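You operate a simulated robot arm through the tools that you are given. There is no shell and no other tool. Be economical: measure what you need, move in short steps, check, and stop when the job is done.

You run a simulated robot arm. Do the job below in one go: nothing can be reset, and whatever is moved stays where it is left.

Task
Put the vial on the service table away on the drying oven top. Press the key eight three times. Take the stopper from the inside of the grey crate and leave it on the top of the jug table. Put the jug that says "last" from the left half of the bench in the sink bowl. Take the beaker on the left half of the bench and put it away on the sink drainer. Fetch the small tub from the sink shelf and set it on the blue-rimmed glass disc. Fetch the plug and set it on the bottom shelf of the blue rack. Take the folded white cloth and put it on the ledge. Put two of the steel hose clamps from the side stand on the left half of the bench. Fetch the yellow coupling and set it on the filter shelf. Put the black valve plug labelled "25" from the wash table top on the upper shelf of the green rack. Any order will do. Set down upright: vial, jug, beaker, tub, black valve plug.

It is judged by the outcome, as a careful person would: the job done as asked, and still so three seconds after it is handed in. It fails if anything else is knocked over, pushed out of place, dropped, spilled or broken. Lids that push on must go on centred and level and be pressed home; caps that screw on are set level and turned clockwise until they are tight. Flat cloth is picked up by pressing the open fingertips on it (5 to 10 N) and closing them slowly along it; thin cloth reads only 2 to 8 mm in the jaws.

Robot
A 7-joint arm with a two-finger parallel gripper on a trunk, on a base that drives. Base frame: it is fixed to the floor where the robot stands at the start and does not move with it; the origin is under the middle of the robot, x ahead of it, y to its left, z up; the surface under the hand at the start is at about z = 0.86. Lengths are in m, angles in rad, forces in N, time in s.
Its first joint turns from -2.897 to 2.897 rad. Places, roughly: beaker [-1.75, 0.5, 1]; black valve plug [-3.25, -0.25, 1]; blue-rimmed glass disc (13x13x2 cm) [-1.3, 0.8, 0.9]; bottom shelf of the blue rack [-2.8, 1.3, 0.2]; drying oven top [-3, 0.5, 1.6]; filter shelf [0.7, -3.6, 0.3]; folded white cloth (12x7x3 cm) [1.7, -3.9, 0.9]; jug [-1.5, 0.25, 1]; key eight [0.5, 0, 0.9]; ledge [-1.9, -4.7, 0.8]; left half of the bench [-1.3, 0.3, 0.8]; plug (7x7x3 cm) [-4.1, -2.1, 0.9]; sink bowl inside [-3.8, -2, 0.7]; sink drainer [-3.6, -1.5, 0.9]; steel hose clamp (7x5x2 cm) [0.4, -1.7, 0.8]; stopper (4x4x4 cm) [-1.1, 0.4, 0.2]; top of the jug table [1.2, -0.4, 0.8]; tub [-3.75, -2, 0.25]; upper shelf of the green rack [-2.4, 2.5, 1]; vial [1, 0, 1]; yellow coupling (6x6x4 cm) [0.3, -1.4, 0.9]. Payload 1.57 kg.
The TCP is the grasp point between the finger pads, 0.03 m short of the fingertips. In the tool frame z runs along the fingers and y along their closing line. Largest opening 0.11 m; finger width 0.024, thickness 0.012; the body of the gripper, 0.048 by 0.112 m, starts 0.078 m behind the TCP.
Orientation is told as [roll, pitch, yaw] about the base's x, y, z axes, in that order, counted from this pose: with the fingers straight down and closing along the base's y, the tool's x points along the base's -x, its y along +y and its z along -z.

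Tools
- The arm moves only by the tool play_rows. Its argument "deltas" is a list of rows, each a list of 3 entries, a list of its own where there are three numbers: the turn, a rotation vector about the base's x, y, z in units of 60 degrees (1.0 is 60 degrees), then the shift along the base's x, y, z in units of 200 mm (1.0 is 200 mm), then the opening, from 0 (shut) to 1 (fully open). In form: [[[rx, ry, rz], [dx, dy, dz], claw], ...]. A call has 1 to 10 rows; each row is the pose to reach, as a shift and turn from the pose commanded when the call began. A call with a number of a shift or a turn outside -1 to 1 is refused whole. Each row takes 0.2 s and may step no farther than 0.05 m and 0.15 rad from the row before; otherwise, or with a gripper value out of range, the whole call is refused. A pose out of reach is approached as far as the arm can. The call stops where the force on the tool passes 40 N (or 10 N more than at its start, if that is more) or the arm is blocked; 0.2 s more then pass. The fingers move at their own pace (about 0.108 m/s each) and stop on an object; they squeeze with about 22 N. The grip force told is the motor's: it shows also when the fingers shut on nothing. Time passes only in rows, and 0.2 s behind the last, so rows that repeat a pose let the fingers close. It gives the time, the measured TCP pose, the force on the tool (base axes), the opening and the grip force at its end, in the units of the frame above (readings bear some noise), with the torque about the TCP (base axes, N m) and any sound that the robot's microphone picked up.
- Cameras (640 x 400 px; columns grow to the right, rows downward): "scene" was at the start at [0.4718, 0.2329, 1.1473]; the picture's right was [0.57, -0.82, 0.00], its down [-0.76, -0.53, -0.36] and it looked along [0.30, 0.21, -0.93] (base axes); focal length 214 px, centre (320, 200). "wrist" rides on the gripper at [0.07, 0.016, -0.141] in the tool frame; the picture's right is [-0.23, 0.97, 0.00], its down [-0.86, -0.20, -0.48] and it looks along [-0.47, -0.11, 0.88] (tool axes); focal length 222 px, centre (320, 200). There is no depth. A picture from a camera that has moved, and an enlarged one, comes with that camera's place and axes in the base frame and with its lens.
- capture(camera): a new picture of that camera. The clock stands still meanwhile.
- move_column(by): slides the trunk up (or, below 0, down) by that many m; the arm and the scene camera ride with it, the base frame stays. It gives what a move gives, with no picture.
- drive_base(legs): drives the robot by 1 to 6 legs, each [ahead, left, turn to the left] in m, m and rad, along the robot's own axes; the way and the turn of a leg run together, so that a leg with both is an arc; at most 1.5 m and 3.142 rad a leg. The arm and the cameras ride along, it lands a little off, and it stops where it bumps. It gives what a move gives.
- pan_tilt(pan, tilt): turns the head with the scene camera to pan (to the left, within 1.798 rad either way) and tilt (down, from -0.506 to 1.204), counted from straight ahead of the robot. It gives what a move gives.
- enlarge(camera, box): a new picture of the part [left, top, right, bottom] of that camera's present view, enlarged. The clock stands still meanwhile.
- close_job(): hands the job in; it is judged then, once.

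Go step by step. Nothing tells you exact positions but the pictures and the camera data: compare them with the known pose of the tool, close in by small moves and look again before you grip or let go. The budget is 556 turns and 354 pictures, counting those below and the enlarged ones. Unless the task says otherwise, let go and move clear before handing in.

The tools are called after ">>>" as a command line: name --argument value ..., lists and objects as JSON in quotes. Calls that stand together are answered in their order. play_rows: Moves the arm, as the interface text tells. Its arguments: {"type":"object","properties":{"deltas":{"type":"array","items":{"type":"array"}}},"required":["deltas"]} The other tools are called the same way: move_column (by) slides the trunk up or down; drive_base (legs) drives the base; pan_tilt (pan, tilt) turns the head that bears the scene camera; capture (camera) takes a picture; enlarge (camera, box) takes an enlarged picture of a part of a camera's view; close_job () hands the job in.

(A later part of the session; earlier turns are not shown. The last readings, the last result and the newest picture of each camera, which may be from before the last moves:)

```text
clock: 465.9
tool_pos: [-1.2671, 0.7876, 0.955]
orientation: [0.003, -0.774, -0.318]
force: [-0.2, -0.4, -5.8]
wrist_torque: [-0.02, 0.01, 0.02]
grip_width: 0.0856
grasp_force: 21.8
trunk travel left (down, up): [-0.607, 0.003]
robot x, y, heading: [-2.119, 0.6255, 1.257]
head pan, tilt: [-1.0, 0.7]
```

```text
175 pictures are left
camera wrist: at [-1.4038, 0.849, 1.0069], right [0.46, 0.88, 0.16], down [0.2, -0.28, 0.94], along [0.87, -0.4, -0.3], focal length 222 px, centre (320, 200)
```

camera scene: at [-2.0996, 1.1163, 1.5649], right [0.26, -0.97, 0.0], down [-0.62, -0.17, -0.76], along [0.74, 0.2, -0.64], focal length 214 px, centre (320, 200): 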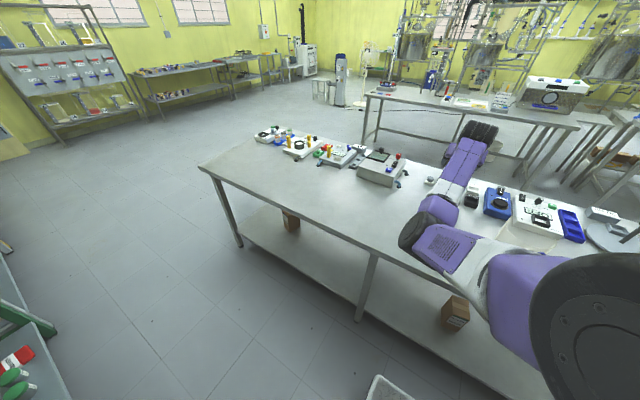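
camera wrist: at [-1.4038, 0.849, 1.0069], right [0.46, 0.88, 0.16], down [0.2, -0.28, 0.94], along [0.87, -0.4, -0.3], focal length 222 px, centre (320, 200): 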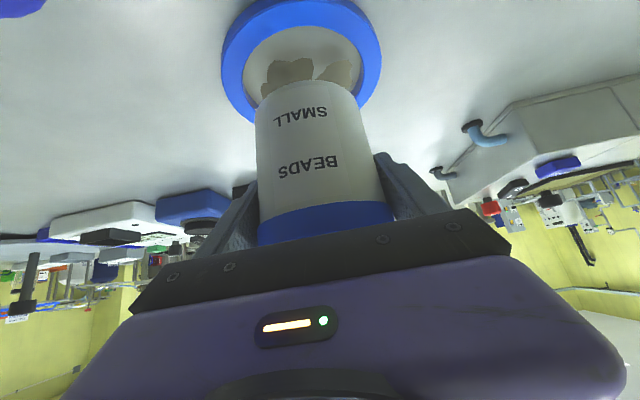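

>>> play_rows --deltas '[[[0, 0, 0], [-0.05, 0.018, -0.02], 0.6], [[0, 0, 0], [-0.05, 0.018, -0.04], 0.6], [[0, 0, 0], [-0.05, 0.018, -0.06], 0.6]]'

>>> capture --camera "wrist"

```text
clock: 466.7
tool_pos: [-1.2782, 0.7905, 0.943]
orientation: [0.001, -0.776, -0.316]
force: [0.3, 0.4, -6.1]
wrist_torque: [0.0, 0.0, 0.02]
grip_width: 0.0857
grasp_force: 21.6
trunk travel left (down, up): [-0.607, 0.003]
robot x, y, heading: [-2.1195, 0.6255, 1.26]
head pan, tilt: [-1.0, 0.7]
```

```text
174 pictures are left
camera wrist: at [-1.4141, 0.8524, 0.9951], right [0.46, 0.88, 0.16], down [0.2, -0.28, 0.94], along [0.87, -0.4, -0.3], focal length 222 px, centre (320, 200)
```

wrist: 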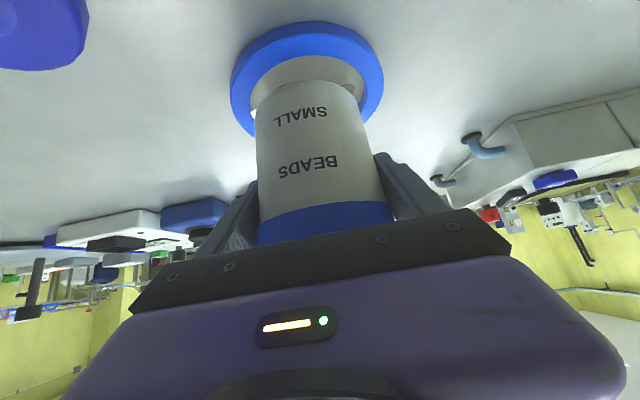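

>>> play_rows --deltas '[[[0, 0, 0], [0, 0, -0.015], 0.6], [[0, 0, 0], [0, 0, -0.03], 0.6], [[0, 0, 0], [0, 0, -0.045], 0.6], [[0, 0, 0], [0, 0, -0.06], 0.6]]'

>>> capture --camera "wrist"

```text
clock: 467.7
tool_pos: [-1.2786, 0.7905, 0.9295]
orientation: [0.002, -0.771, -0.315]
force: [0.6, -0.3, -5.9]
wrist_torque: [0.0, 0.01, 0.02]
grip_width: 0.0855
grasp_force: 22.7
trunk travel left (down, up): [-0.607, 0.003]
robot x, y, heading: [-2.1199, 0.6255, 1.261]
head pan, tilt: [-1.0, 0.7]
```

```text
173 pictures are left
camera wrist: at [-1.4138, 0.8526, 0.9828], right [0.46, 0.88, 0.16], down [0.2, -0.28, 0.94], along [0.87, -0.4, -0.3], focal length 222 px, centre (320, 200)
```

wrist: 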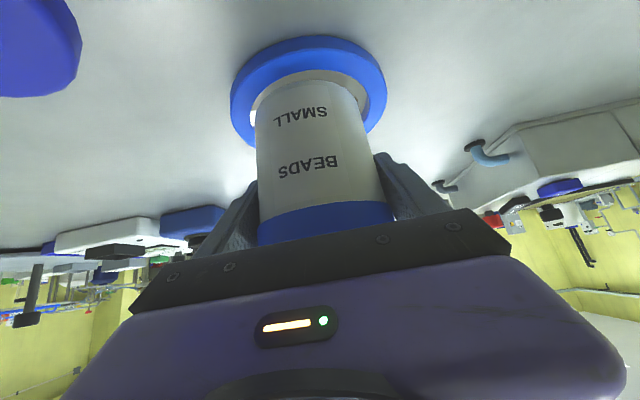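

>>> play_rows --deltas '[[[0, 0, 0], [0, 0, -0.01], 0.6], [[0, 0, 0], [0, 0, -0.02], 0.6], [[0, 0, 0], [0, 0, -0.03], 0.6], [[0, 0, 0], [0, 0, -0.04], 0.6]]'

>>> capture --camera "wrist"

```text
clock: 468.7
tool_pos: [-1.2781, 0.7903, 0.9236]
orientation: [0.002, -0.775, -0.316]
force: [-2.2, -0.2, -0.3]
wrist_torque: [-0.03, 0.31, -0.03]
grip_width: 0.0856
grasp_force: 21.7
trunk travel left (down, up): [-0.607, 0.003]
robot x, y, heading: [-2.1218, 0.626, 1.258]
head pan, tilt: [-1.0, 0.7]
```

```text
172 pictures are left
camera wrist: at [-1.4134, 0.8524, 0.9762], right [0.46, 0.88, 0.16], down [0.2, -0.28, 0.94], along [0.87, -0.4, -0.3], focal length 222 px, centre (320, 200)
```

wrist: 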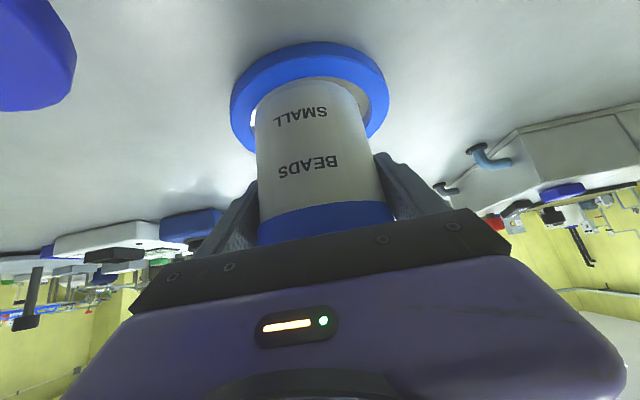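

The tub's near edge touches the rim. I'll lift slightly, shift 8 mm further in, and lower again.

>>> play_rows --deltas '[[[0, 0, 0], [0, 0, 0.03], 0.6], [[0, 0, 0], [0.04, -0.012, 0.03], 0.6], [[0, 0, 0], [0.04, -0.012, 0.01], 0.6], [[0, 0, 0], [0.04, -0.012, -0.005], 0.6], [[0, 0, 0], [0.04, -0.012, -0.02], 0.6]]'

>>> capture --camera "wrist"

```text
clock: 469.9
tool_pos: [-1.2664, 0.7881, 0.9236]
orientation: [0.003, -0.784, -0.316]
force: [-3.5, 3.0, 17.6]
wrist_torque: [-0.32, 0.16, -0.09]
grip_width: 0.086
grasp_force: 22.3
trunk travel left (down, up): [-0.607, 0.003]
robot x, y, heading: [-2.1178, 0.6237, 1.261]
head pan, tilt: [-1.0, 0.7]
```

```text
171 pictures are left
camera wrist: at [-1.4044, 0.8498, 0.9747], right [0.45, 0.88, 0.16], down [0.19, -0.27, 0.94], along [0.87, -0.4, -0.29], focal length 222 px, centre (320, 200)
```

wrist: 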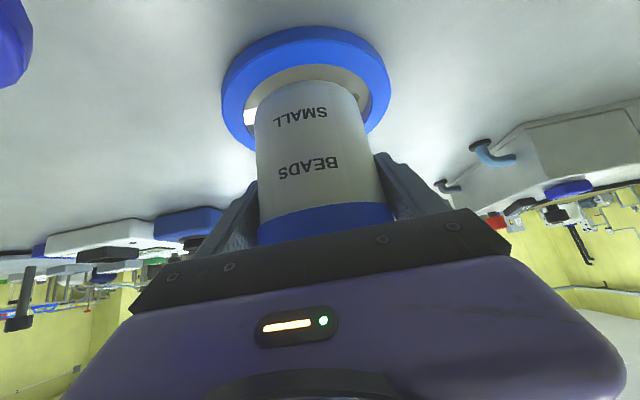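

>>> play_rows --deltas '[[[0, 0, 0], [0, 0, 0.012], 0.6], [[0, 0, 0], [0, 0, 0.012], 0.85], [[0, 0, 0], [0, 0, 0.012], 0.95], [[0, 0, 0], [0, 0, 0.012], 1.0], [[0, 0, 0], [0, 0, 0.012], 1.0]]'

>>> capture --camera "wrist"

```text
clock: 471.1
tool_pos: [-1.2699, 0.7877, 0.9218]
orientation: [0.002, -0.773, -0.318]
force: [-0.3, -0.1, 0.1]
wrist_torque: [0.02, 0.03, 0.03]
grip_width: 0.11
grasp_force: 0.0
trunk travel left (down, up): [-0.607, 0.003]
robot x, y, heading: [-2.1225, 0.629, 1.258]
head pan, tilt: [-1.0, 0.7]
```

```text
170 pictures are left
camera wrist: at [-1.4059, 0.8499, 0.9731], right [0.46, 0.88, 0.16], down [0.2, -0.28, 0.94], along [0.87, -0.4, -0.3], focal length 222 px, centre (320, 200)
```

wrist: 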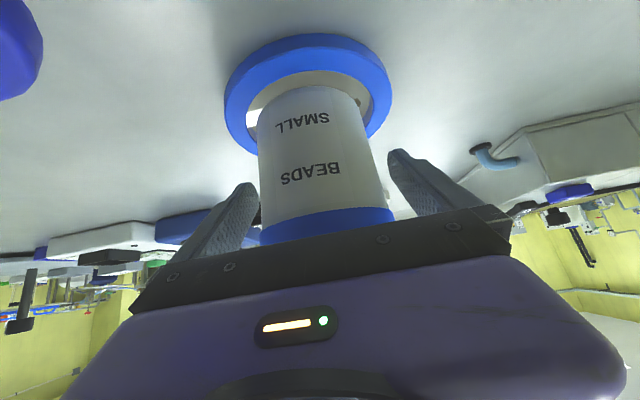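

>>> play_rows --deltas '[[[0, 0, 0], [-0.1, 0.03, 0.06], 1], [[0, 0, 0], [-0.25, 0.08, 0.18], 1], [[0, 0, 0], [-0.4, 0.13, 0.32], 1], [[0, 0, 0], [-0.55, 0.18, 0.48], 1], [[0, 0, 0], [-0.7, 0.23, 0.66], 1]]'

>>> capture --camera "wrist"

```text
clock: 472.3
tool_pos: [-1.4111, 0.8343, 1.0528]
orientation: [0.001, -0.773, -0.317]
force: [0.2, -0.5, -0.1]
wrist_torque: [-0.01, -0.01, -0.01]
grip_width: 0.1099
grasp_force: 0.1
trunk travel left (down, up): [-0.607, 0.003]
robot x, y, heading: [-2.1166, 0.6239, 1.256]
head pan, tilt: [-1.0, 0.7]
```

```text
169 pictures are left
camera wrist: at [-1.5474, 0.8954, 1.1055], right [0.46, 0.88, 0.16], down [0.2, -0.28, 0.94], along [0.87, -0.4, -0.3], focal length 222 px, centre (320, 200)
```

wrist: 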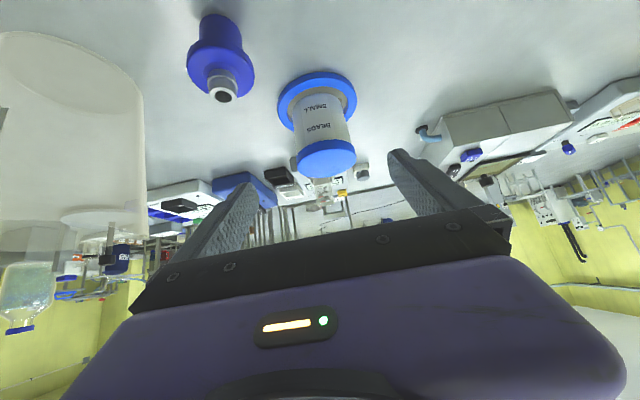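

The tub stands on the disc. Next is the stopper in the crate under the bench's front side; I'll retract and drive around the bench's left end.

>>> play_rows --deltas '[[[0, 0, 0], [-0.1, 0.03, 0.2], 1], [[0, 0, 0], [-0.3, 0.1, 0.3], 1], [[0, 0, 0], [-0.5, 0.16, 0.4], 1], [[0, 0, 0], [-0.7, 0.23, 0.45], 1], [[0, 0, 0], [-0.9, 0.29, 0.5], 1], [[0, 0, 0], [-1.0, 0.33, 0.55], 1]]'

>>> drive_base --legs '[[-1.3, 0, 0], [0, -1.0, 0], [0, -1.0, 0]]'

>>> pan_tilt --pan 1.0 --tilt 0.6

>>> capture --camera "scene"

```text
clock: 473.7
tool_pos: [-1.6014, 0.9016, 1.1586]
orientation: [0.001, -0.773, -0.319]
force: [-0.5, -0.3, 0.2]
wrist_torque: [0.03, 0.03, -0.01]
grip_width: 0.1101
grasp_force: 0.1
out of reach, approached as far as the arm can: row 6
trunk travel left (down, up): [-0.607, 0.003]
robot x, y, heading: [-2.124, 0.6257, 1.26]
head pan, tilt: [-1.0, 0.7]
```

```text
clock: 489.8
tool_pos: [-0.0886, -0.9527, 1.1583]
orientation: [0.001, -0.773, -0.317]
force: [-0.1, 0.4, -0.2]
wrist_torque: [-0.04, 0.05, -0.01]
grip_width: 0.1102
grasp_force: 0.0
trunk travel left (down, up): [-0.607, 0.003]
robot x, y, heading: [-0.605, -1.2254, 1.259]
head pan, tilt: [-1.0, 0.7]
```

```text
clock: 491.8
tool_pos: [-0.0901, -0.9514, 1.1589]
orientation: [-0.002, -0.774, -0.318]
force: [1.2, -0.2, 0.1]
wrist_torque: [0.02, -0.03, -0.01]
grip_width: 0.1101
grasp_force: 0.1
trunk travel left (down, up): [-0.607, 0.003]
robot x, y, heading: [-0.6057, -1.2248, 1.257]
head pan, tilt: [1.0, 0.6]
```

```text
168 pictures are left
camera scene: at [-0.7244, -0.6892, 1.5737], right [0.77, 0.63, 0.0], down [0.36, -0.44, -0.83], along [-0.52, 0.64, -0.56], focal length 214 px, centre (320, 200)
```

scene: 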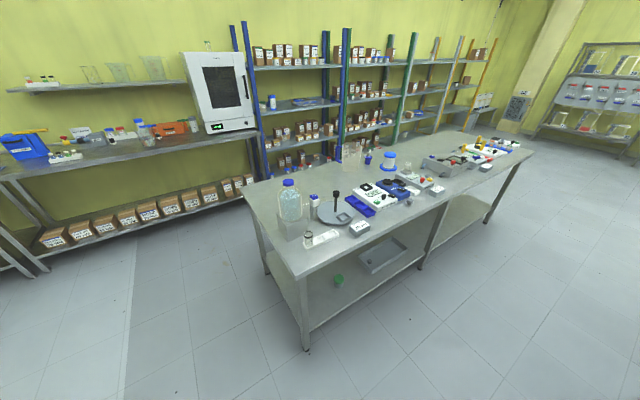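

The crate is visible on the bench's lower shelf. I'll turn to face the bench and slide right.

>>> drive_base --legs '[[0, 0, 1.57], [0, -1.05, 0]]'

>>> pan_tilt --pan -0.25 --tilt 1.0

>>> move_column --by -0.35

>>> capture --camera "scene"

```text
clock: 501.0
tool_pos: [-0.5643, 0.2919, 1.1587]
orientation: [0.0, -0.775, 1.257]
force: [-0.2, -0.7, -0.6]
wrist_torque: [-0.03, 0.03, 0.0]
grip_width: 0.1101
grasp_force: 0.1
trunk travel left (down, up): [-0.607, 0.003]
robot x, y, heading: [-0.2879, -0.2279, 2.831]
head pan, tilt: [1.0, 0.6]
```

```text
clock: 502.4
tool_pos: [-0.5655, 0.2924, 1.1606]
orientation: [0.001, -0.772, 1.258]
force: [-0.2, -0.5, -0.3]
wrist_torque: [-0.06, -0.01, -0.01]
grip_width: 0.1104
grasp_force: 0.1
trunk travel left (down, up): [-0.607, 0.003]
robot x, y, heading: [-0.2868, -0.2282, 2.827]
head pan, tilt: [-0.25, 1.0]
```

```text
clock: 505.8
tool_pos: [-0.5661, 0.291, 0.8095]
orientation: [0.001, -0.773, 1.255]
force: [-0.4, 0.1, 0.1]
wrist_torque: [0.0, -0.02, -0.01]
grip_width: 0.1102
grasp_force: 0.0
trunk travel left (down, up): [-0.257, 0.353]
robot x, y, heading: [-0.2862, -0.2224, 2.832]
head pan, tilt: [-0.25, 1.0]
```

```text
167 pictures are left
camera scene: at [-0.8158, -0.25, 1.1917], right [0.53, 0.85, 0.0], down [0.71, -0.45, -0.54], along [-0.46, 0.29, -0.84], focal length 214 px, centre (320, 200)
```

scene: 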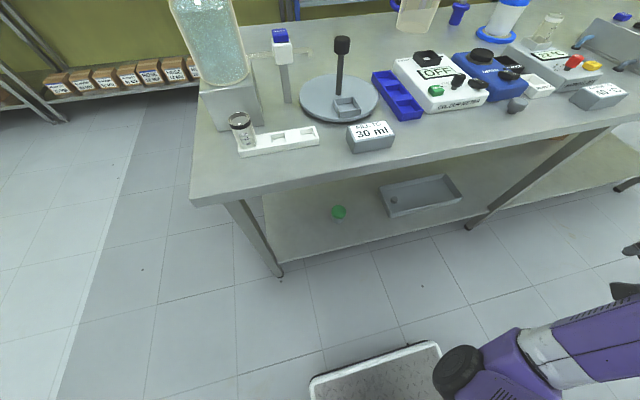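

>>> enlarge --camera "scene" --box '[370, 160, 480, 230]'

```text
5.71 times, centred on (425, 195) of scene
camera zoom: at [-0.8158, -0.25, 1.1917], right [0.53, 0.85, 0.0], down [0.71, -0.45, -0.54], along [-0.46, 0.29, -0.84], focal length 1226 px, centre (-280, 229)
```

zoom: 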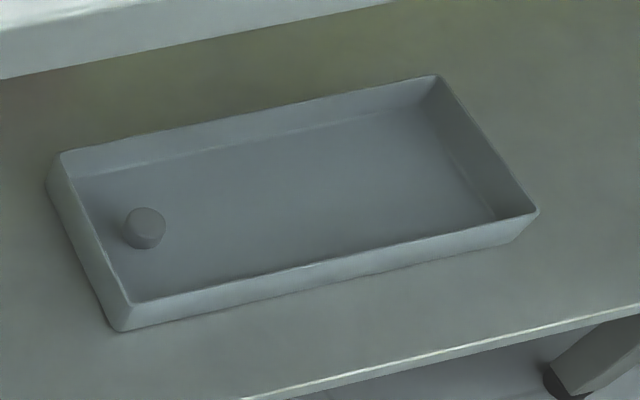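

The stopper is near the crate's left wall, so I'll grip it front-to-back with the tool straight down. First I'll straighten and lower the hand here, in front of the bench.

>>> play_rows --deltas '[[[-0.117, 0.038, 0], [0.03, 0, -0.1], 0.7], [[-0.234, 0.076, 0], [0.05, -0.02, -0.2], 0.7], [[-0.351, 0.115, 0], [0.05, -0.04, -0.35], 0.7], [[-0.468, 0.153, 0], [0.05, -0.06, -0.5], 0.7], [[-0.585, 0.191, 0], [0.05, -0.08, -0.7], 0.7], [[-0.701, 0.229, 0], [0.05, -0.1, -0.9], 0.7]]'

>>> play_rows --deltas '[[[0, 0, 0], [0, 0, -0.2], 0.7], [[0, 0, 0], [0, 0, -0.4], 0.7], [[0, 0, 0], [0, 0, -0.6], 0.7], [[0, 0, 0], [0, 0, -0.8], 0.7], [[0, 0, 0], [0, 0, -1.0], 0.7]]'

>>> capture --camera "scene"

```text
clock: 507.2
tool_pos: [-0.5532, 0.2715, 0.6274]
orientation: [0.0, 0.002, 1.254]
force: [0.4, -0.7, 0.4]
wrist_torque: [-0.01, -0.02, -0.03]
grip_width: 0.0769
grasp_force: 0.0
trunk travel left (down, up): [-0.257, 0.353]
robot x, y, heading: [-0.2939, -0.2234, 2.835]
head pan, tilt: [-0.25, 1.0]
```

```text
clock: 508.4
tool_pos: [-0.5546, 0.2701, 0.4263]
orientation: [0.0, 0.0, 1.255]
force: [-0.5, 0.4, -0.6]
wrist_torque: [-0.03, -0.02, 0.0]
grip_width: 0.0771
grasp_force: 0.2
trunk travel left (down, up): [-0.257, 0.353]
robot x, y, heading: [-0.2856, -0.2261, 2.831]
head pan, tilt: [-0.25, 1.0]
```

```text
165 pictures are left
camera scene: at [-0.8158, -0.25, 1.1917], right [0.53, 0.85, 0.0], down [0.71, -0.45, -0.54], along [-0.46, 0.29, -0.84], focal length 214 px, centre (320, 200)
```

scene: 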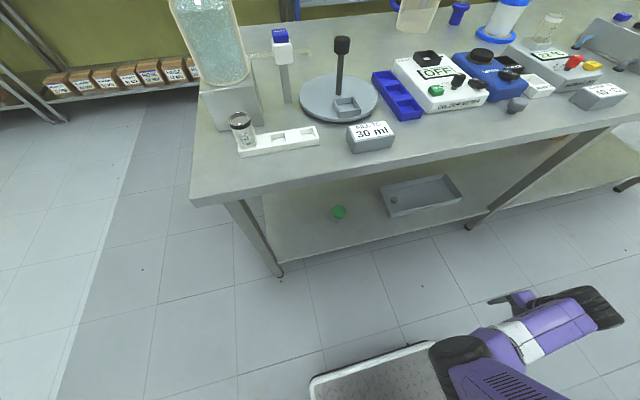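

>>> play_rows --deltas '[[[0, 0, 0], [0.0, 0, -0.15], 0.7], [[0, 0, 0], [0, 0, -0.3], 0.7]]'

>>> drive_base --legs '[[0.3, 0, 0]]'

>>> capture --camera "wrist"

>>> capture --camera "scene"

```text
clock: 509.0
tool_pos: [-0.5551, 0.2711, 0.3684]
orientation: [0.002, 0.0, 1.256]
force: [-0.8, -0.4, -0.1]
wrist_torque: [-0.01, 0.01, -0.03]
grip_width: 0.077
grasp_force: 0.0
trunk travel left (down, up): [-0.257, 0.353]
robot x, y, heading: [-0.2867, -0.2257, 2.834]
head pan, tilt: [-0.25, 1.0]
```

```text
clock: 511.1
tool_pos: [-0.8405, 0.3619, 0.3679]
orientation: [0.002, 0.001, 1.252]
force: [-0.4, -0.9, -0.1]
wrist_torque: [0.02, 0.0, 0.01]
grip_width: 0.0771
grasp_force: 0.1
trunk travel left (down, up): [-0.257, 0.353]
robot x, y, heading: [-0.5771, -0.1347, 2.836]
head pan, tilt: [-0.25, 1.0]
```

```text
164 pictures are left
camera wrist: at [-0.8776, 0.3015, 0.5094], right [-0.85, 0.52, 0.0], down [0.46, 0.75, 0.48], along [0.25, 0.41, -0.88], focal length 222 px, centre (320, 200)
```

wrist: 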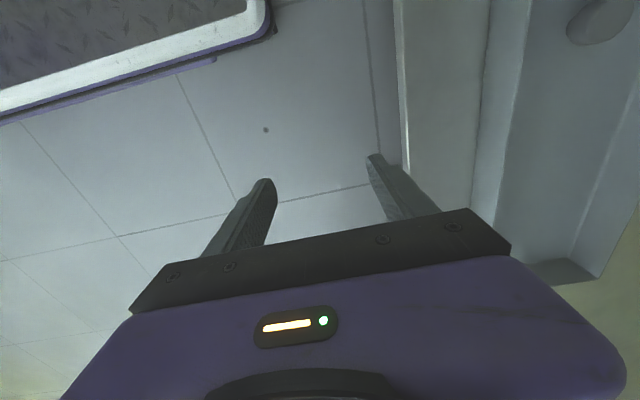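

```text
163 pictures are left
camera scene: at [-1.1025, -0.1576, 1.1916], right [0.53, 0.85, 0.0], down [0.71, -0.45, -0.54], along [-0.46, 0.29, -0.84], focal length 214 px, centre (320, 200)
```

scene: 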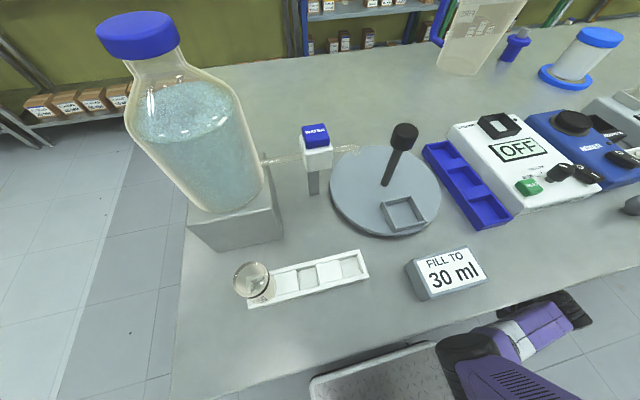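

The head overhangs the bench in this stance, so lowering further is risky. I'll back off and turn left so the bench is on my right, as at the racks.

>>> drive_base --legs '[[-0.35, 0, 0], [0, 0, 1.57], [-0.7, 0, 0]]'

>>> play_rows --deltas '[[[0, 0, 0.14], [0, 0, 0], 0.7], [[0, 0, 0.28], [0, 0, 0], 0.7], [[0, 0, 0.42], [0, 0, 0], 0.7], [[0, 0, 0.56], [0, 0, 0], 0.7], [[0, 0, 0.7], [0, 0, 0], 0.7], [[0, 0, 0.84], [0, 0, 0], 0.7], [[0, 0, 0.98], [0, 0, 0], 0.7]]'

>>> play_rows --deltas '[[[0, 0, 0.14], [0, 0, 0], 0.7], [[0, 0, 0.28], [0, 0, 0], 0.7], [[0, 0, 0.42], [0, 0, 0], 0.7], [[0, 0, 0.52], [0, 0, 0], 0.7]]'

>>> pan_tilt --pan -1.3 --tilt 0.8

>>> capture --camera "scene"

```text
clock: 520.6
tool_pos: [-0.5301, 0.156, 0.3677]
orientation: [0.001, 0.0, 2.824]
force: [0.0, -0.2, -1.7]
wrist_torque: [0.01, 0.03, 0.03]
grip_width: 0.077
grasp_force: 0.0
trunk travel left (down, up): [-0.257, 0.353]
robot x, y, heading: [-0.0329, 0.4226, -1.882]
head pan, tilt: [-0.25, 1.0]
```

```text
clock: 522.2
tool_pos: [-0.5303, 0.1564, 0.3682]
orientation: [-0.001, -0.001, -2.432]
force: [1.0, -0.5, -0.7]
wrist_torque: [0.03, 0.03, 0.01]
grip_width: 0.077
grasp_force: 0.1
trunk travel left (down, up): [-0.257, 0.353]
robot x, y, heading: [-0.0332, 0.4219, -1.877]
head pan, tilt: [-0.25, 1.0]
```

```text
clock: 523.2
tool_pos: [-0.5303, 0.1565, 0.3674]
orientation: [0.0, 0.001, -1.886]
force: [-0.6, 0.2, -0.7]
wrist_torque: [-0.02, -0.02, 0.0]
grip_width: 0.0767
grasp_force: 0.0
trunk travel left (down, up): [-0.257, 0.353]
robot x, y, heading: [-0.0349, 0.4223, -1.882]
head pan, tilt: [-0.25, 1.0]
```

```text
clock: 524.5
tool_pos: [-0.5306, 0.1555, 0.3676]
orientation: [0.0, -0.001, -1.89]
force: [0.0, 0.2, -0.6]
wrist_torque: [0.04, 0.02, 0.0]
grip_width: 0.0769
grasp_force: 0.1
trunk travel left (down, up): [-0.257, 0.353]
robot x, y, heading: [-0.0342, 0.4177, -1.884]
head pan, tilt: [-1.3, 0.799]
```

```text
162 pictures are left
camera scene: at [-0.054, -0.0424, 1.2068], right [0.04, 1.0, 0.0], down [0.72, -0.03, -0.7], along [-0.7, 0.03, -0.72], focal length 214 px, centre (320, 200)
```

scene: 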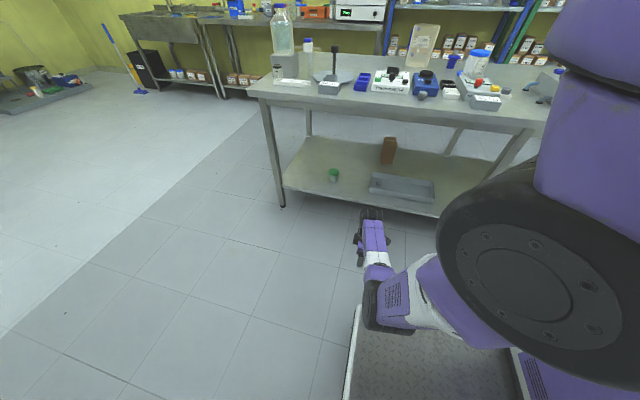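

>>> drive_base --legs '[[0, -0.33, 0]]'

>>> play_rows --deltas '[[[0, 0, 0], [-0.1, 0.03, 0.2], 0.7], [[0, 0, 0], [-0.1, 0.03, 0.4], 0.7], [[0, 0, 0], [-0.1, 0.03, 0.6], 0.7]]'

>>> move_column --by -0.18

>>> capture --camera "scene"

>>> capture --camera "wrist"

```text
clock: 526.7
tool_pos: [-0.8463, 0.2556, 0.368]
orientation: [0.0, 0.002, -1.885]
force: [0.8, 0.8, 0.4]
wrist_torque: [0.03, 0.0, 0.01]
grip_width: 0.0769
grasp_force: 0.0
trunk travel left (down, up): [-0.257, 0.353]
robot x, y, heading: [-0.3452, 0.522, -1.873]
head pan, tilt: [-1.3, 0.799]
```

```text
clock: 527.5
tool_pos: [-0.8659, 0.2617, 0.4901]
orientation: [0.002, -0.001, -1.885]
force: [0.1, -0.5, -0.4]
wrist_torque: [-0.03, -0.03, 0.02]
grip_width: 0.0771
grasp_force: 0.0
trunk travel left (down, up): [-0.257, 0.353]
robot x, y, heading: [-0.3475, 0.5214, -1.873]
head pan, tilt: [-1.3, 0.799]
```

```text
clock: 529.5
tool_pos: [-0.8656, 0.2607, 0.3099]
orientation: [0.002, 0.0, -1.885]
force: [0.6, -0.4, 0.3]
wrist_torque: [0.0, -0.01, -0.03]
grip_width: 0.0773
grasp_force: 0.1
trunk travel left (down, up): [-0.077, 0.533]
robot x, y, heading: [-0.3468, 0.5213, -1.877]
head pan, tilt: [-1.3, 0.799]
```

```text
161 pictures are left
camera scene: at [-0.3688, 0.0586, 1.0268], right [0.04, 1.0, 0.0], down [0.72, -0.03, -0.7], along [-0.7, 0.03, -0.72], focal length 214 px, centre (320, 200)
```

scene: 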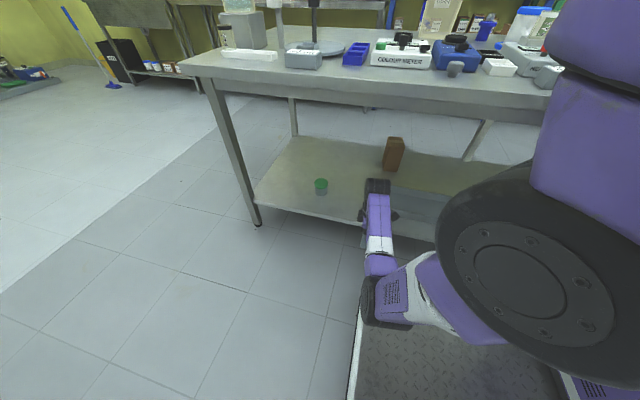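

```text
160 pictures are left
camera wrist: at [-0.829, 0.3222, 0.4511], right [0.86, -0.52, 0.0], down [-0.45, -0.75, 0.48], along [-0.25, -0.41, -0.88], focal length 222 px, centre (320, 200)
```

wrist: 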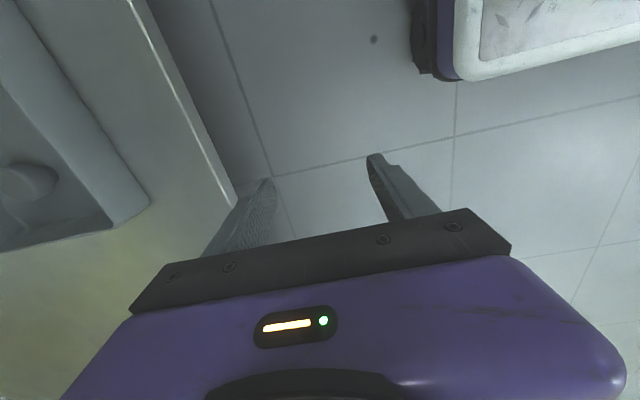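

>>> drive_base --legs '[[0, -0.06, 0]]'

>>> play_rows --deltas '[[[0, 0, 0], [0, 0.05, 0.2], 0.7], [[0, 0, 0], [0, 0.1, 0.4], 0.7], [[0, 0, 0], [-0.2, 0.2, 0.4], 0.7], [[0, 0, 0], [-0.4, 0.3, 0.4], 0.7], [[0, 0, 0], [-0.6, 0.4, 0.4], 0.7], [[0, 0, 0], [-0.8, 0.5, 0.4], 0.7], [[0, 0, 0], [-0.97, 0.58, 0.4], 0.7]]'

>>> capture --camera "wrist"

>>> capture --camera "scene"

```text
clock: 530.5
tool_pos: [-0.9229, 0.278, 0.3084]
orientation: [0.001, 0.001, -1.885]
force: [-0.2, -0.3, -0.2]
wrist_torque: [-0.03, 0.03, -0.02]
grip_width: 0.0766
grasp_force: 0.0
trunk travel left (down, up): [-0.077, 0.533]
robot x, y, heading: [-0.4074, 0.5424, -1.874]
head pan, tilt: [-1.3, 0.799]
```

```text
clock: 532.1
tool_pos: [-1.1162, 0.395, 0.3895]
orientation: [0.001, -0.001, -1.884]
force: [-0.3, 0.2, -0.3]
wrist_torque: [0.03, 0.0, 0.0]
grip_width: 0.0769
grasp_force: 0.0
trunk travel left (down, up): [-0.077, 0.533]
robot x, y, heading: [-0.4063, 0.5401, -1.886]
head pan, tilt: [-1.3, 0.799]
```

```text
159 pictures are left
camera wrist: at [-1.0799, 0.4567, 0.53], right [0.86, -0.52, 0.0], down [-0.45, -0.75, 0.48], along [-0.25, -0.41, -0.88], focal length 222 px, centre (320, 200)
```

wrist: 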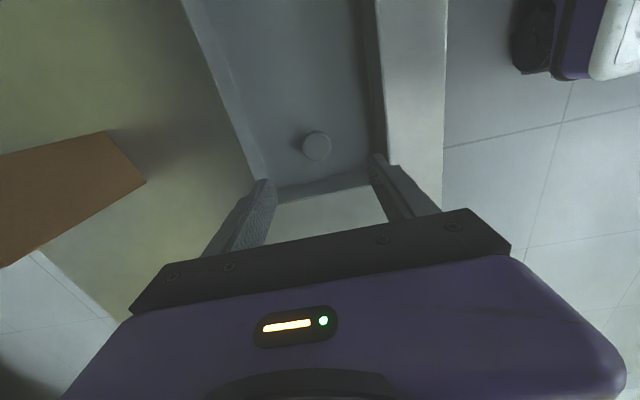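

```text
158 pictures are left
camera scene: at [-0.4258, 0.0767, 1.0267], right [0.04, 1.0, 0.0], down [0.72, -0.03, -0.7], along [-0.7, 0.03, -0.72], focal length 214 px, centre (320, 200)
```

scene: 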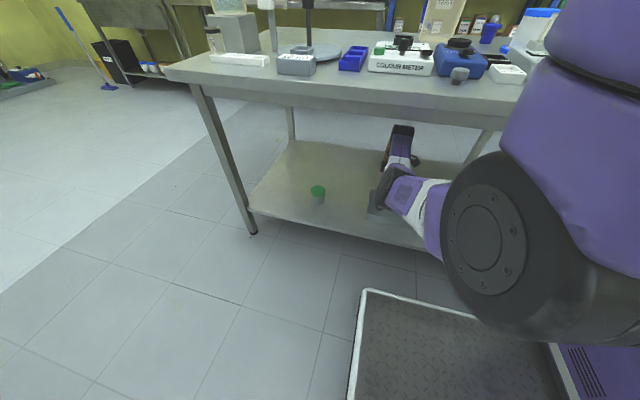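

>>> play_rows --deltas '[[[0, 0, 0], [-0.02, 0.015, -0.2], 0.62], [[0, 0, 0], [-0.02, 0.015, -0.4], 0.62], [[0, 0, 0], [-0.02, 0.015, -0.5], 0.62]]'

>>> capture --camera "wrist"

```text
clock: 532.9
tool_pos: [-1.1094, 0.3943, 0.3023]
orientation: [-0.001, 0.0, -1.887]
force: [0.9, -0.1, -0.1]
wrist_torque: [0.0, -0.02, 0.0]
grip_width: 0.068
grasp_force: 0.0
out of reach, approached as far as the arm can: row 2, 3
trunk travel left (down, up): [-0.077, 0.533]
robot x, y, heading: [-0.4058, 0.5375, -1.882]
head pan, tilt: [-1.3, 0.799]
```

```text
157 pictures are left
camera wrist: at [-1.072, 0.4568, 0.4439], right [0.86, -0.52, 0.0], down [-0.45, -0.75, 0.48], along [-0.25, -0.41, -0.88], focal length 222 px, centre (320, 200)
```

wrist: 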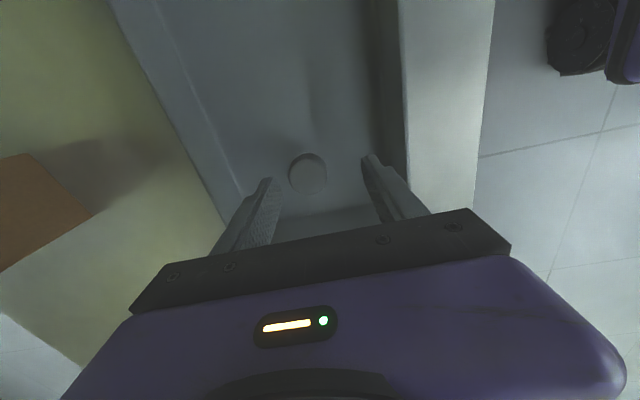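

>>> move_column --by -0.03

>>> play_rows --deltas '[[[0, 0, 0], [-0.055, 0.018, 0], 0.62], [[0, 0, 0], [-0.055, 0.018, -0.02], 0.62]]'

>>> capture --camera "wrist"

```text
clock: 533.6
tool_pos: [-1.1086, 0.3958, 0.2721]
orientation: [0.001, 0.0, -1.885]
force: [-0.3, -0.5, 0.7]
wrist_torque: [0.01, -0.01, 0.03]
grip_width: 0.0682
grasp_force: 0.0
trunk travel left (down, up): [-0.047, 0.563]
robot x, y, heading: [-0.4064, 0.5396, -1.877]
head pan, tilt: [-1.3, 0.799]
```

```text
clock: 534.2
tool_pos: [-1.1101, 0.3978, 0.2736]
orientation: [0.002, -0.001, -1.886]
force: [0.3, -0.2, 0.4]
wrist_torque: [0.0, 0.01, -0.03]
grip_width: 0.0682
grasp_force: 0.1
out of reach, approached as far as the arm can: row 1, 2
trunk travel left (down, up): [-0.047, 0.563]
robot x, y, heading: [-0.4089, 0.538, -1.877]
head pan, tilt: [-1.3, 0.799]
```

```text
156 pictures are left
camera wrist: at [-1.0741, 0.4592, 0.4145], right [0.86, -0.52, 0.0], down [-0.46, -0.75, 0.48], along [-0.25, -0.41, -0.88], focal length 222 px, centre (320, 200)
```

wrist: 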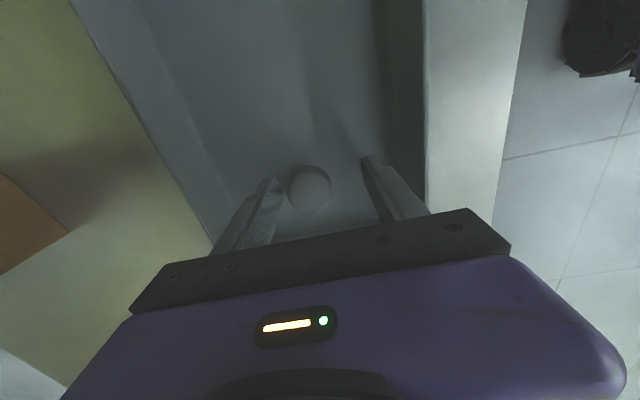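

>>> drive_base --legs '[[0, -0.012, 0]]'

>>> move_column --by -0.015

>>> capture --camera "wrist"

```text
clock: 535.0
tool_pos: [-1.1225, 0.4014, 0.2736]
orientation: [0.0, 0.002, -1.886]
force: [-0.3, -0.4, 0.1]
wrist_torque: [0.0, 0.0, -0.04]
grip_width: 0.0684
grasp_force: 0.0
trunk travel left (down, up): [-0.047, 0.563]
robot x, y, heading: [-0.4168, 0.5454, -1.876]
head pan, tilt: [-1.3, 0.799]
```

```text
clock: 535.6
tool_pos: [-1.1241, 0.4019, 0.2595]
orientation: [-0.001, 0.001, -1.885]
force: [-0.9, -0.1, 9.6]
wrist_torque: [-0.03, -0.32, -0.05]
grip_width: 0.067
grasp_force: 0.0
trunk travel left (down, up): [-0.032, 0.578]
robot x, y, heading: [-0.4226, 0.5448, -1.875]
head pan, tilt: [-1.3, 0.799]
```

```text
155 pictures are left
camera wrist: at [-1.0865, 0.4631, 0.401], right [0.86, -0.52, 0.0], down [-0.45, -0.75, 0.48], along [-0.25, -0.41, -0.88], focal length 222 px, centre (320, 200)
```

wrist: 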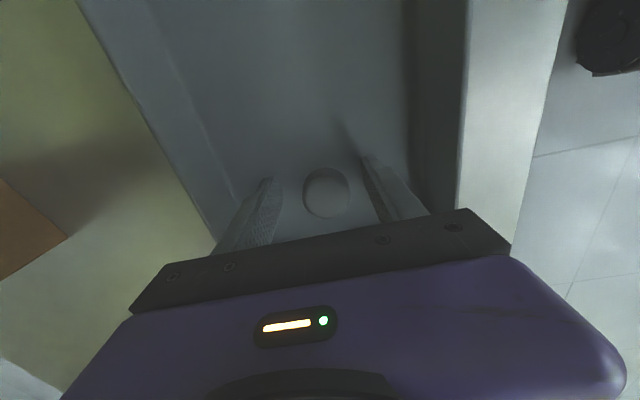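

>>> move_column --by 0.004

>>> play_rows --deltas '[[[0, 0, 0], [0, 0, 0], 0.4], [[0, 0, 0], [0, 0, 0], 0.25], [[0, 0, 0], [0, 0, 0], 0.2], [[0, 0, 0], [0, 0, 0], 0.2], [[0, 0, 0], [0, 0, 0], 0.2]]'

>>> play_rows --deltas '[[[0, 0, 0], [0, 0, 0.15], 0.2], [[0, 0, 0], [0, 0, 0.3], 0.2], [[0, 0, 0], [0, 0, 0.5], 0.2]]'

>>> capture --camera "wrist"

```text
clock: 536.1
tool_pos: [-1.1223, 0.4022, 0.2615]
orientation: [0.002, -0.001, -1.884]
force: [-0.4, 0.7, -0.7]
wrist_torque: [-0.01, 0.02, 0.0]
grip_width: 0.0682
grasp_force: 0.0
trunk travel left (down, up): [-0.036, 0.574]
robot x, y, heading: [-0.42, 0.5452, -1.878]
head pan, tilt: [-1.3, 0.799]
```

```text
clock: 537.3
tool_pos: [-1.1222, 0.4023, 0.263]
orientation: [0.0, -0.001, -1.884]
force: [0.4, 0.2, 0.1]
wrist_torque: [-0.01, 0.01, -0.01]
grip_width: 0.0336
grasp_force: 21.7
trunk travel left (down, up): [-0.036, 0.574]
robot x, y, heading: [-0.4186, 0.5468, -1.88]
head pan, tilt: [-1.3, 0.799]
```

```text
clock: 538.1
tool_pos: [-1.1218, 0.4027, 0.3618]
orientation: [0.003, 0.001, -1.885]
force: [0.4, 0.2, -0.7]
wrist_torque: [0.03, -0.07, 0.02]
grip_width: 0.0337
grasp_force: 21.8
trunk travel left (down, up): [-0.036, 0.574]
robot x, y, heading: [-0.4193, 0.5459, -1.875]
head pan, tilt: [-1.3, 0.799]
```

```text
154 pictures are left
camera wrist: at [-1.0856, 0.4636, 0.5031], right [0.86, -0.52, 0.0], down [-0.45, -0.75, 0.48], along [-0.25, -0.41, -0.88], focal length 222 px, centre (320, 200)
```

wrist: 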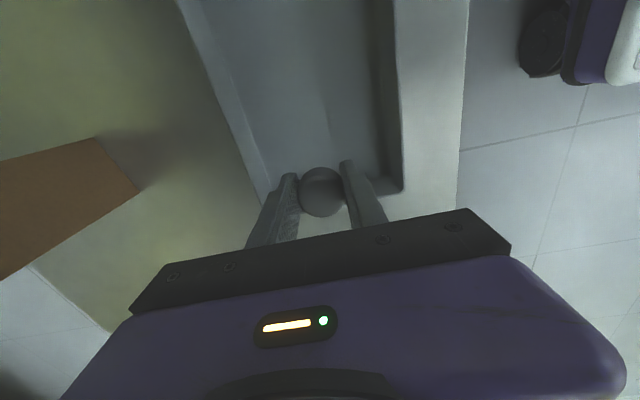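

The stopper is held. I'll withdraw from under the bench, raise the trunk, and look toward the jug table.

>>> play_rows --deltas '[[[0, 0, 0], [0.22, -0.08, 0], 0.2], [[0, 0, 0], [0.44, -0.16, 0], 0.2], [[0, 0, 0], [0.66, -0.24, 0], 0.2], [[0, 0, 0], [0.88, -0.32, 0], 0.2], [[0, 0, 0], [1.0, -0.4, 0], 0.2]]'

>>> drive_base --legs '[[0, 0.35, 0]]'

>>> move_column --by 0.4

>>> move_column --by 0.17

>>> play_rows --deltas '[[[0, 0, 0], [0, 0, 0.24], 0.2], [[0, 0, 0], [0, 0, 0.48], 0.2], [[0, 0, 0], [0, 0, 0.72], 0.2], [[0, 0, 0], [0, 0, 0.96], 0.2]]'

>>> drive_base --legs '[[1.2, 0, 0]]'

>>> pan_tilt --pan 1.1 --tilt 0.5

>>> capture --camera "scene"

```text
clock: 539.3
tool_pos: [-0.9215, 0.3278, 0.3635]
orientation: [-0.002, 0.004, -1.893]
force: [-0.1, -6.7, -1.5]
wrist_torque: [0.59, -0.03, 0.03]
grip_width: 0.0337
grasp_force: 22.0
trunk travel left (down, up): [-0.036, 0.574]
robot x, y, heading: [-0.4146, 0.5428, -1.874]
head pan, tilt: [-1.3, 0.799]
```

```text
clock: 541.6
tool_pos: [-0.5859, 0.2147, 0.3634]
orientation: [0.001, 0.0, -1.885]
force: [0.5, 0.2, 0.1]
wrist_torque: [0.0, -0.01, -0.04]
grip_width: 0.0338
grasp_force: 21.7
trunk travel left (down, up): [-0.036, 0.574]
robot x, y, heading: [-0.0836, 0.4377, -1.876]
head pan, tilt: [-1.3, 0.799]
```

```text
clock: 545.4
tool_pos: [-0.5866, 0.2153, 0.7629]
orientation: [0.002, -0.002, -1.885]
force: [-0.1, -0.1, 0.0]
wrist_torque: [0.0, -0.02, 0.01]
grip_width: 0.0335
grasp_force: 22.0
trunk travel left (down, up): [-0.436, 0.174]
robot x, y, heading: [-0.0785, 0.4402, -1.878]
head pan, tilt: [-1.3, 0.799]
```

```text
clock: 547.3
tool_pos: [-0.5864, 0.2133, 0.9328]
orientation: [-0.001, 0.0, -1.885]
force: [-0.9, 0.0, 0.0]
wrist_torque: [-0.01, -0.01, 0.0]
grip_width: 0.0334
grasp_force: 22.0
trunk travel left (down, up): [-0.606, 0.004]
robot x, y, heading: [-0.0799, 0.4354, -1.88]
head pan, tilt: [-1.3, 0.799]
```

```text
clock: 548.3
tool_pos: [-0.5854, 0.215, 1.1252]
orientation: [0.003, 0.001, -1.883]
force: [-0.7, -0.1, -0.2]
wrist_torque: [0.02, 0.01, 0.0]
grip_width: 0.0339
grasp_force: 21.6
trunk travel left (down, up): [-0.606, 0.004]
robot x, y, heading: [-0.079, 0.4358, -1.878]
head pan, tilt: [-1.3, 0.799]
```

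```text
clock: 554.4
tool_pos: [-0.9429, -0.933, 1.1241]
orientation: [0.001, 0.001, -1.876]
force: [-0.7, 0.2, -0.7]
wrist_torque: [-0.03, 0.02, 0.0]
grip_width: 0.0336
grasp_force: 22.5
trunk travel left (down, up): [-0.606, 0.004]
robot x, y, heading: [-0.4371, -0.7068, -1.872]
head pan, tilt: [-1.3, 0.799]
```

```text
clock: 556.6
tool_pos: [-0.9422, -0.9326, 1.1244]
orientation: [-0.001, 0.001, -1.876]
force: [-0.1, -0.3, -0.2]
wrist_torque: [0.04, 0.0, -0.02]
grip_width: 0.0339
grasp_force: 22.3
trunk travel left (down, up): [-0.606, 0.004]
robot x, y, heading: [-0.4344, -0.7034, -1.871]
head pan, tilt: [1.1, 0.499]
```

```text
153 pictures are left
camera scene: at [-0.3081, -1.2352, 1.5817], right [-0.7, -0.72, 0.0], down [-0.34, 0.33, -0.88], along [0.63, -0.61, -0.48], focal length 214 px, centre (320, 200)
```

scene: 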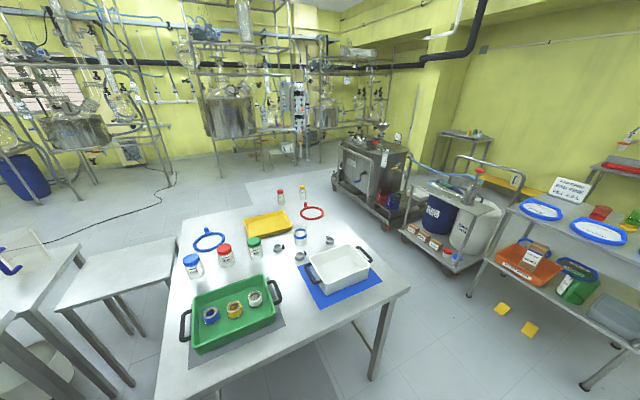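

The side stand with the green tray is ahead, and the jug table is to its left. I'll pan further left.

>>> pan_tilt --pan 1.79 --tilt 0.55

>>> capture --camera "scene"

```text
clock: 557.7
tool_pos: [-0.942, -0.9324, 1.1245]
orientation: [0.001, 0.0, -1.878]
force: [-0.1, 0.3, -0.6]
wrist_torque: [-0.01, -0.01, 0.0]
grip_width: 0.0336
grasp_force: 22.3
trunk travel left (down, up): [-0.606, 0.004]
robot x, y, heading: [-0.4396, -0.7067, -1.868]
head pan, tilt: [1.791, 0.55]
```

```text
152 pictures are left
camera scene: at [-0.2839, -1.179, 1.5772], right [-0.08, -1.0, 0.0], down [-0.52, 0.04, -0.85], along [0.85, -0.07, -0.52], focal length 214 px, centre (320, 200)
```

scene: 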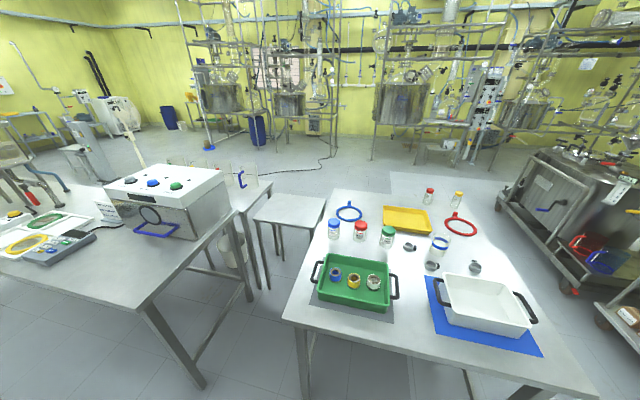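

I understand the layout: the jug table lies behind the service table, reachable from its far side. I'll drive around the south of the side stand in stages.

>>> drive_base --legs '[[1.4, 0, 0], [0, 0, -1.57]]'

>>> pan_tilt --pan 1.79 --tilt 0.6

>>> capture --camera "scene"

>>> pan_tilt --pan -1.79 --tilt 0.6

>>> capture --camera "scene"

```text
clock: 568.5
tool_pos: [-1.0754, -1.5496, 1.1253]
orientation: [0.0, -0.001, 2.853]
force: [0.0, -0.4, -0.6]
wrist_torque: [-0.02, 0.02, -0.02]
grip_width: 0.0335
grasp_force: 22.0
trunk travel left (down, up): [-0.606, 0.004]
robot x, y, heading: [-0.8445, -2.05, 2.866]
head pan, tilt: [1.791, 0.55]
```

```text
clock: 569.1
tool_pos: [-1.0759, -1.5504, 1.1245]
orientation: [-0.001, 0.0, 2.853]
force: [0.9, 0.4, -0.2]
wrist_torque: [-0.01, 0.02, 0.03]
grip_width: 0.0337
grasp_force: 22.3
trunk travel left (down, up): [-0.606, 0.004]
robot x, y, heading: [-0.8381, -2.0489, 2.862]
head pan, tilt: [1.791, 0.6]
```

```text
151 pictures are left
camera scene: at [-1.3123, -2.2112, 1.5727], right [-1.0, 0.06, 0.0], down [0.03, 0.56, -0.83], along [-0.05, -0.82, -0.56], focal length 214 px, centre (320, 200)
```

scene: 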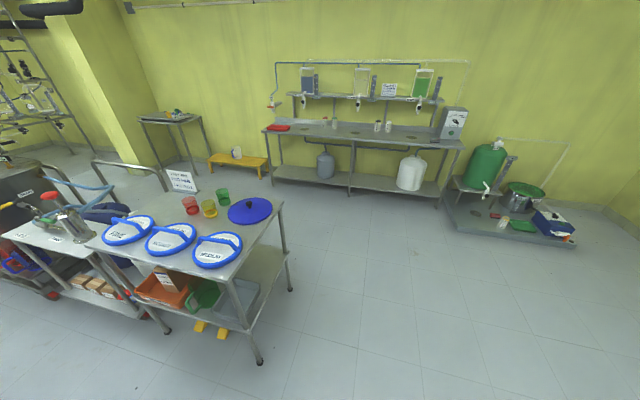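

```text
clock: 572.1
tool_pos: [-1.0762, -1.5503, 1.1243]
orientation: [0.001, -0.001, 2.852]
force: [0.0, 0.3, -0.3]
wrist_torque: [0.01, -0.01, 0.02]
grip_width: 0.0339
grasp_force: 21.9
trunk travel left (down, up): [-0.606, 0.004]
robot x, y, heading: [-0.8404, -2.048, 2.859]
head pan, tilt: [-1.791, 0.6]
```

```text
150 pictures are left
camera scene: at [-1.2646, -2.0454, 1.5727], right [0.88, -0.48, 0.0], down [-0.27, -0.5, -0.83], along [0.4, 0.72, -0.56], focal length 214 px, centre (320, 200)
```

scene: 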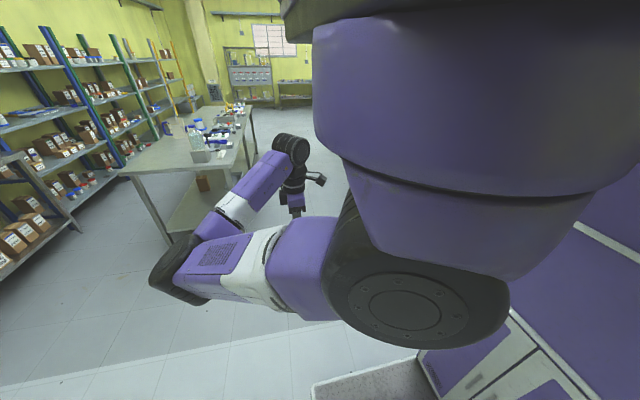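

>>> drive_base --legs '[[0, 0.22, -0.035], [-0.9, 0, 0]]'

>>> pan_tilt --pan 1.79 --tilt 0.7

>>> capture --camera "scene"

```text
clock: 578.1
tool_pos: [-0.2719, -2.0314, 1.1239]
orientation: [-0.001, -0.001, 2.828]
force: [-0.4, 0.0, -1.2]
wrist_torque: [-0.01, -0.01, 0.01]
grip_width: 0.0339
grasp_force: 21.7
trunk travel left (down, up): [-0.606, 0.004]
robot x, y, heading: [-0.0502, -2.54, 2.833]
head pan, tilt: [-1.791, 0.6]
```

```text
clock: 581.1
tool_pos: [-0.2724, -2.0319, 1.1244]
orientation: [-0.001, -0.001, 2.827]
force: [-0.1, 0.0, 0.0]
wrist_torque: [0.0, -0.02, 0.02]
grip_width: 0.0337
grasp_force: 22.4
trunk travel left (down, up): [-0.606, 0.004]
robot x, y, heading: [-0.0515, -2.5382, 2.836]
head pan, tilt: [1.791, 0.7]
```

```text
149 pictures are left
camera scene: at [-0.5276, -2.6828, 1.564], right [-1.0, 0.09, 0.0], down [0.06, 0.64, -0.77], along [-0.07, -0.76, -0.64], focal length 214 px, centre (320, 200)
```

scene: 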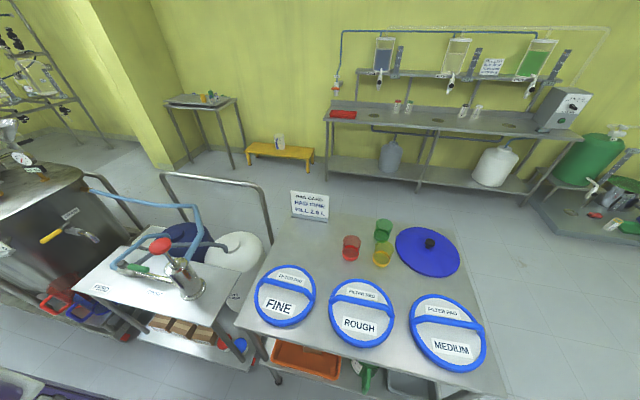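

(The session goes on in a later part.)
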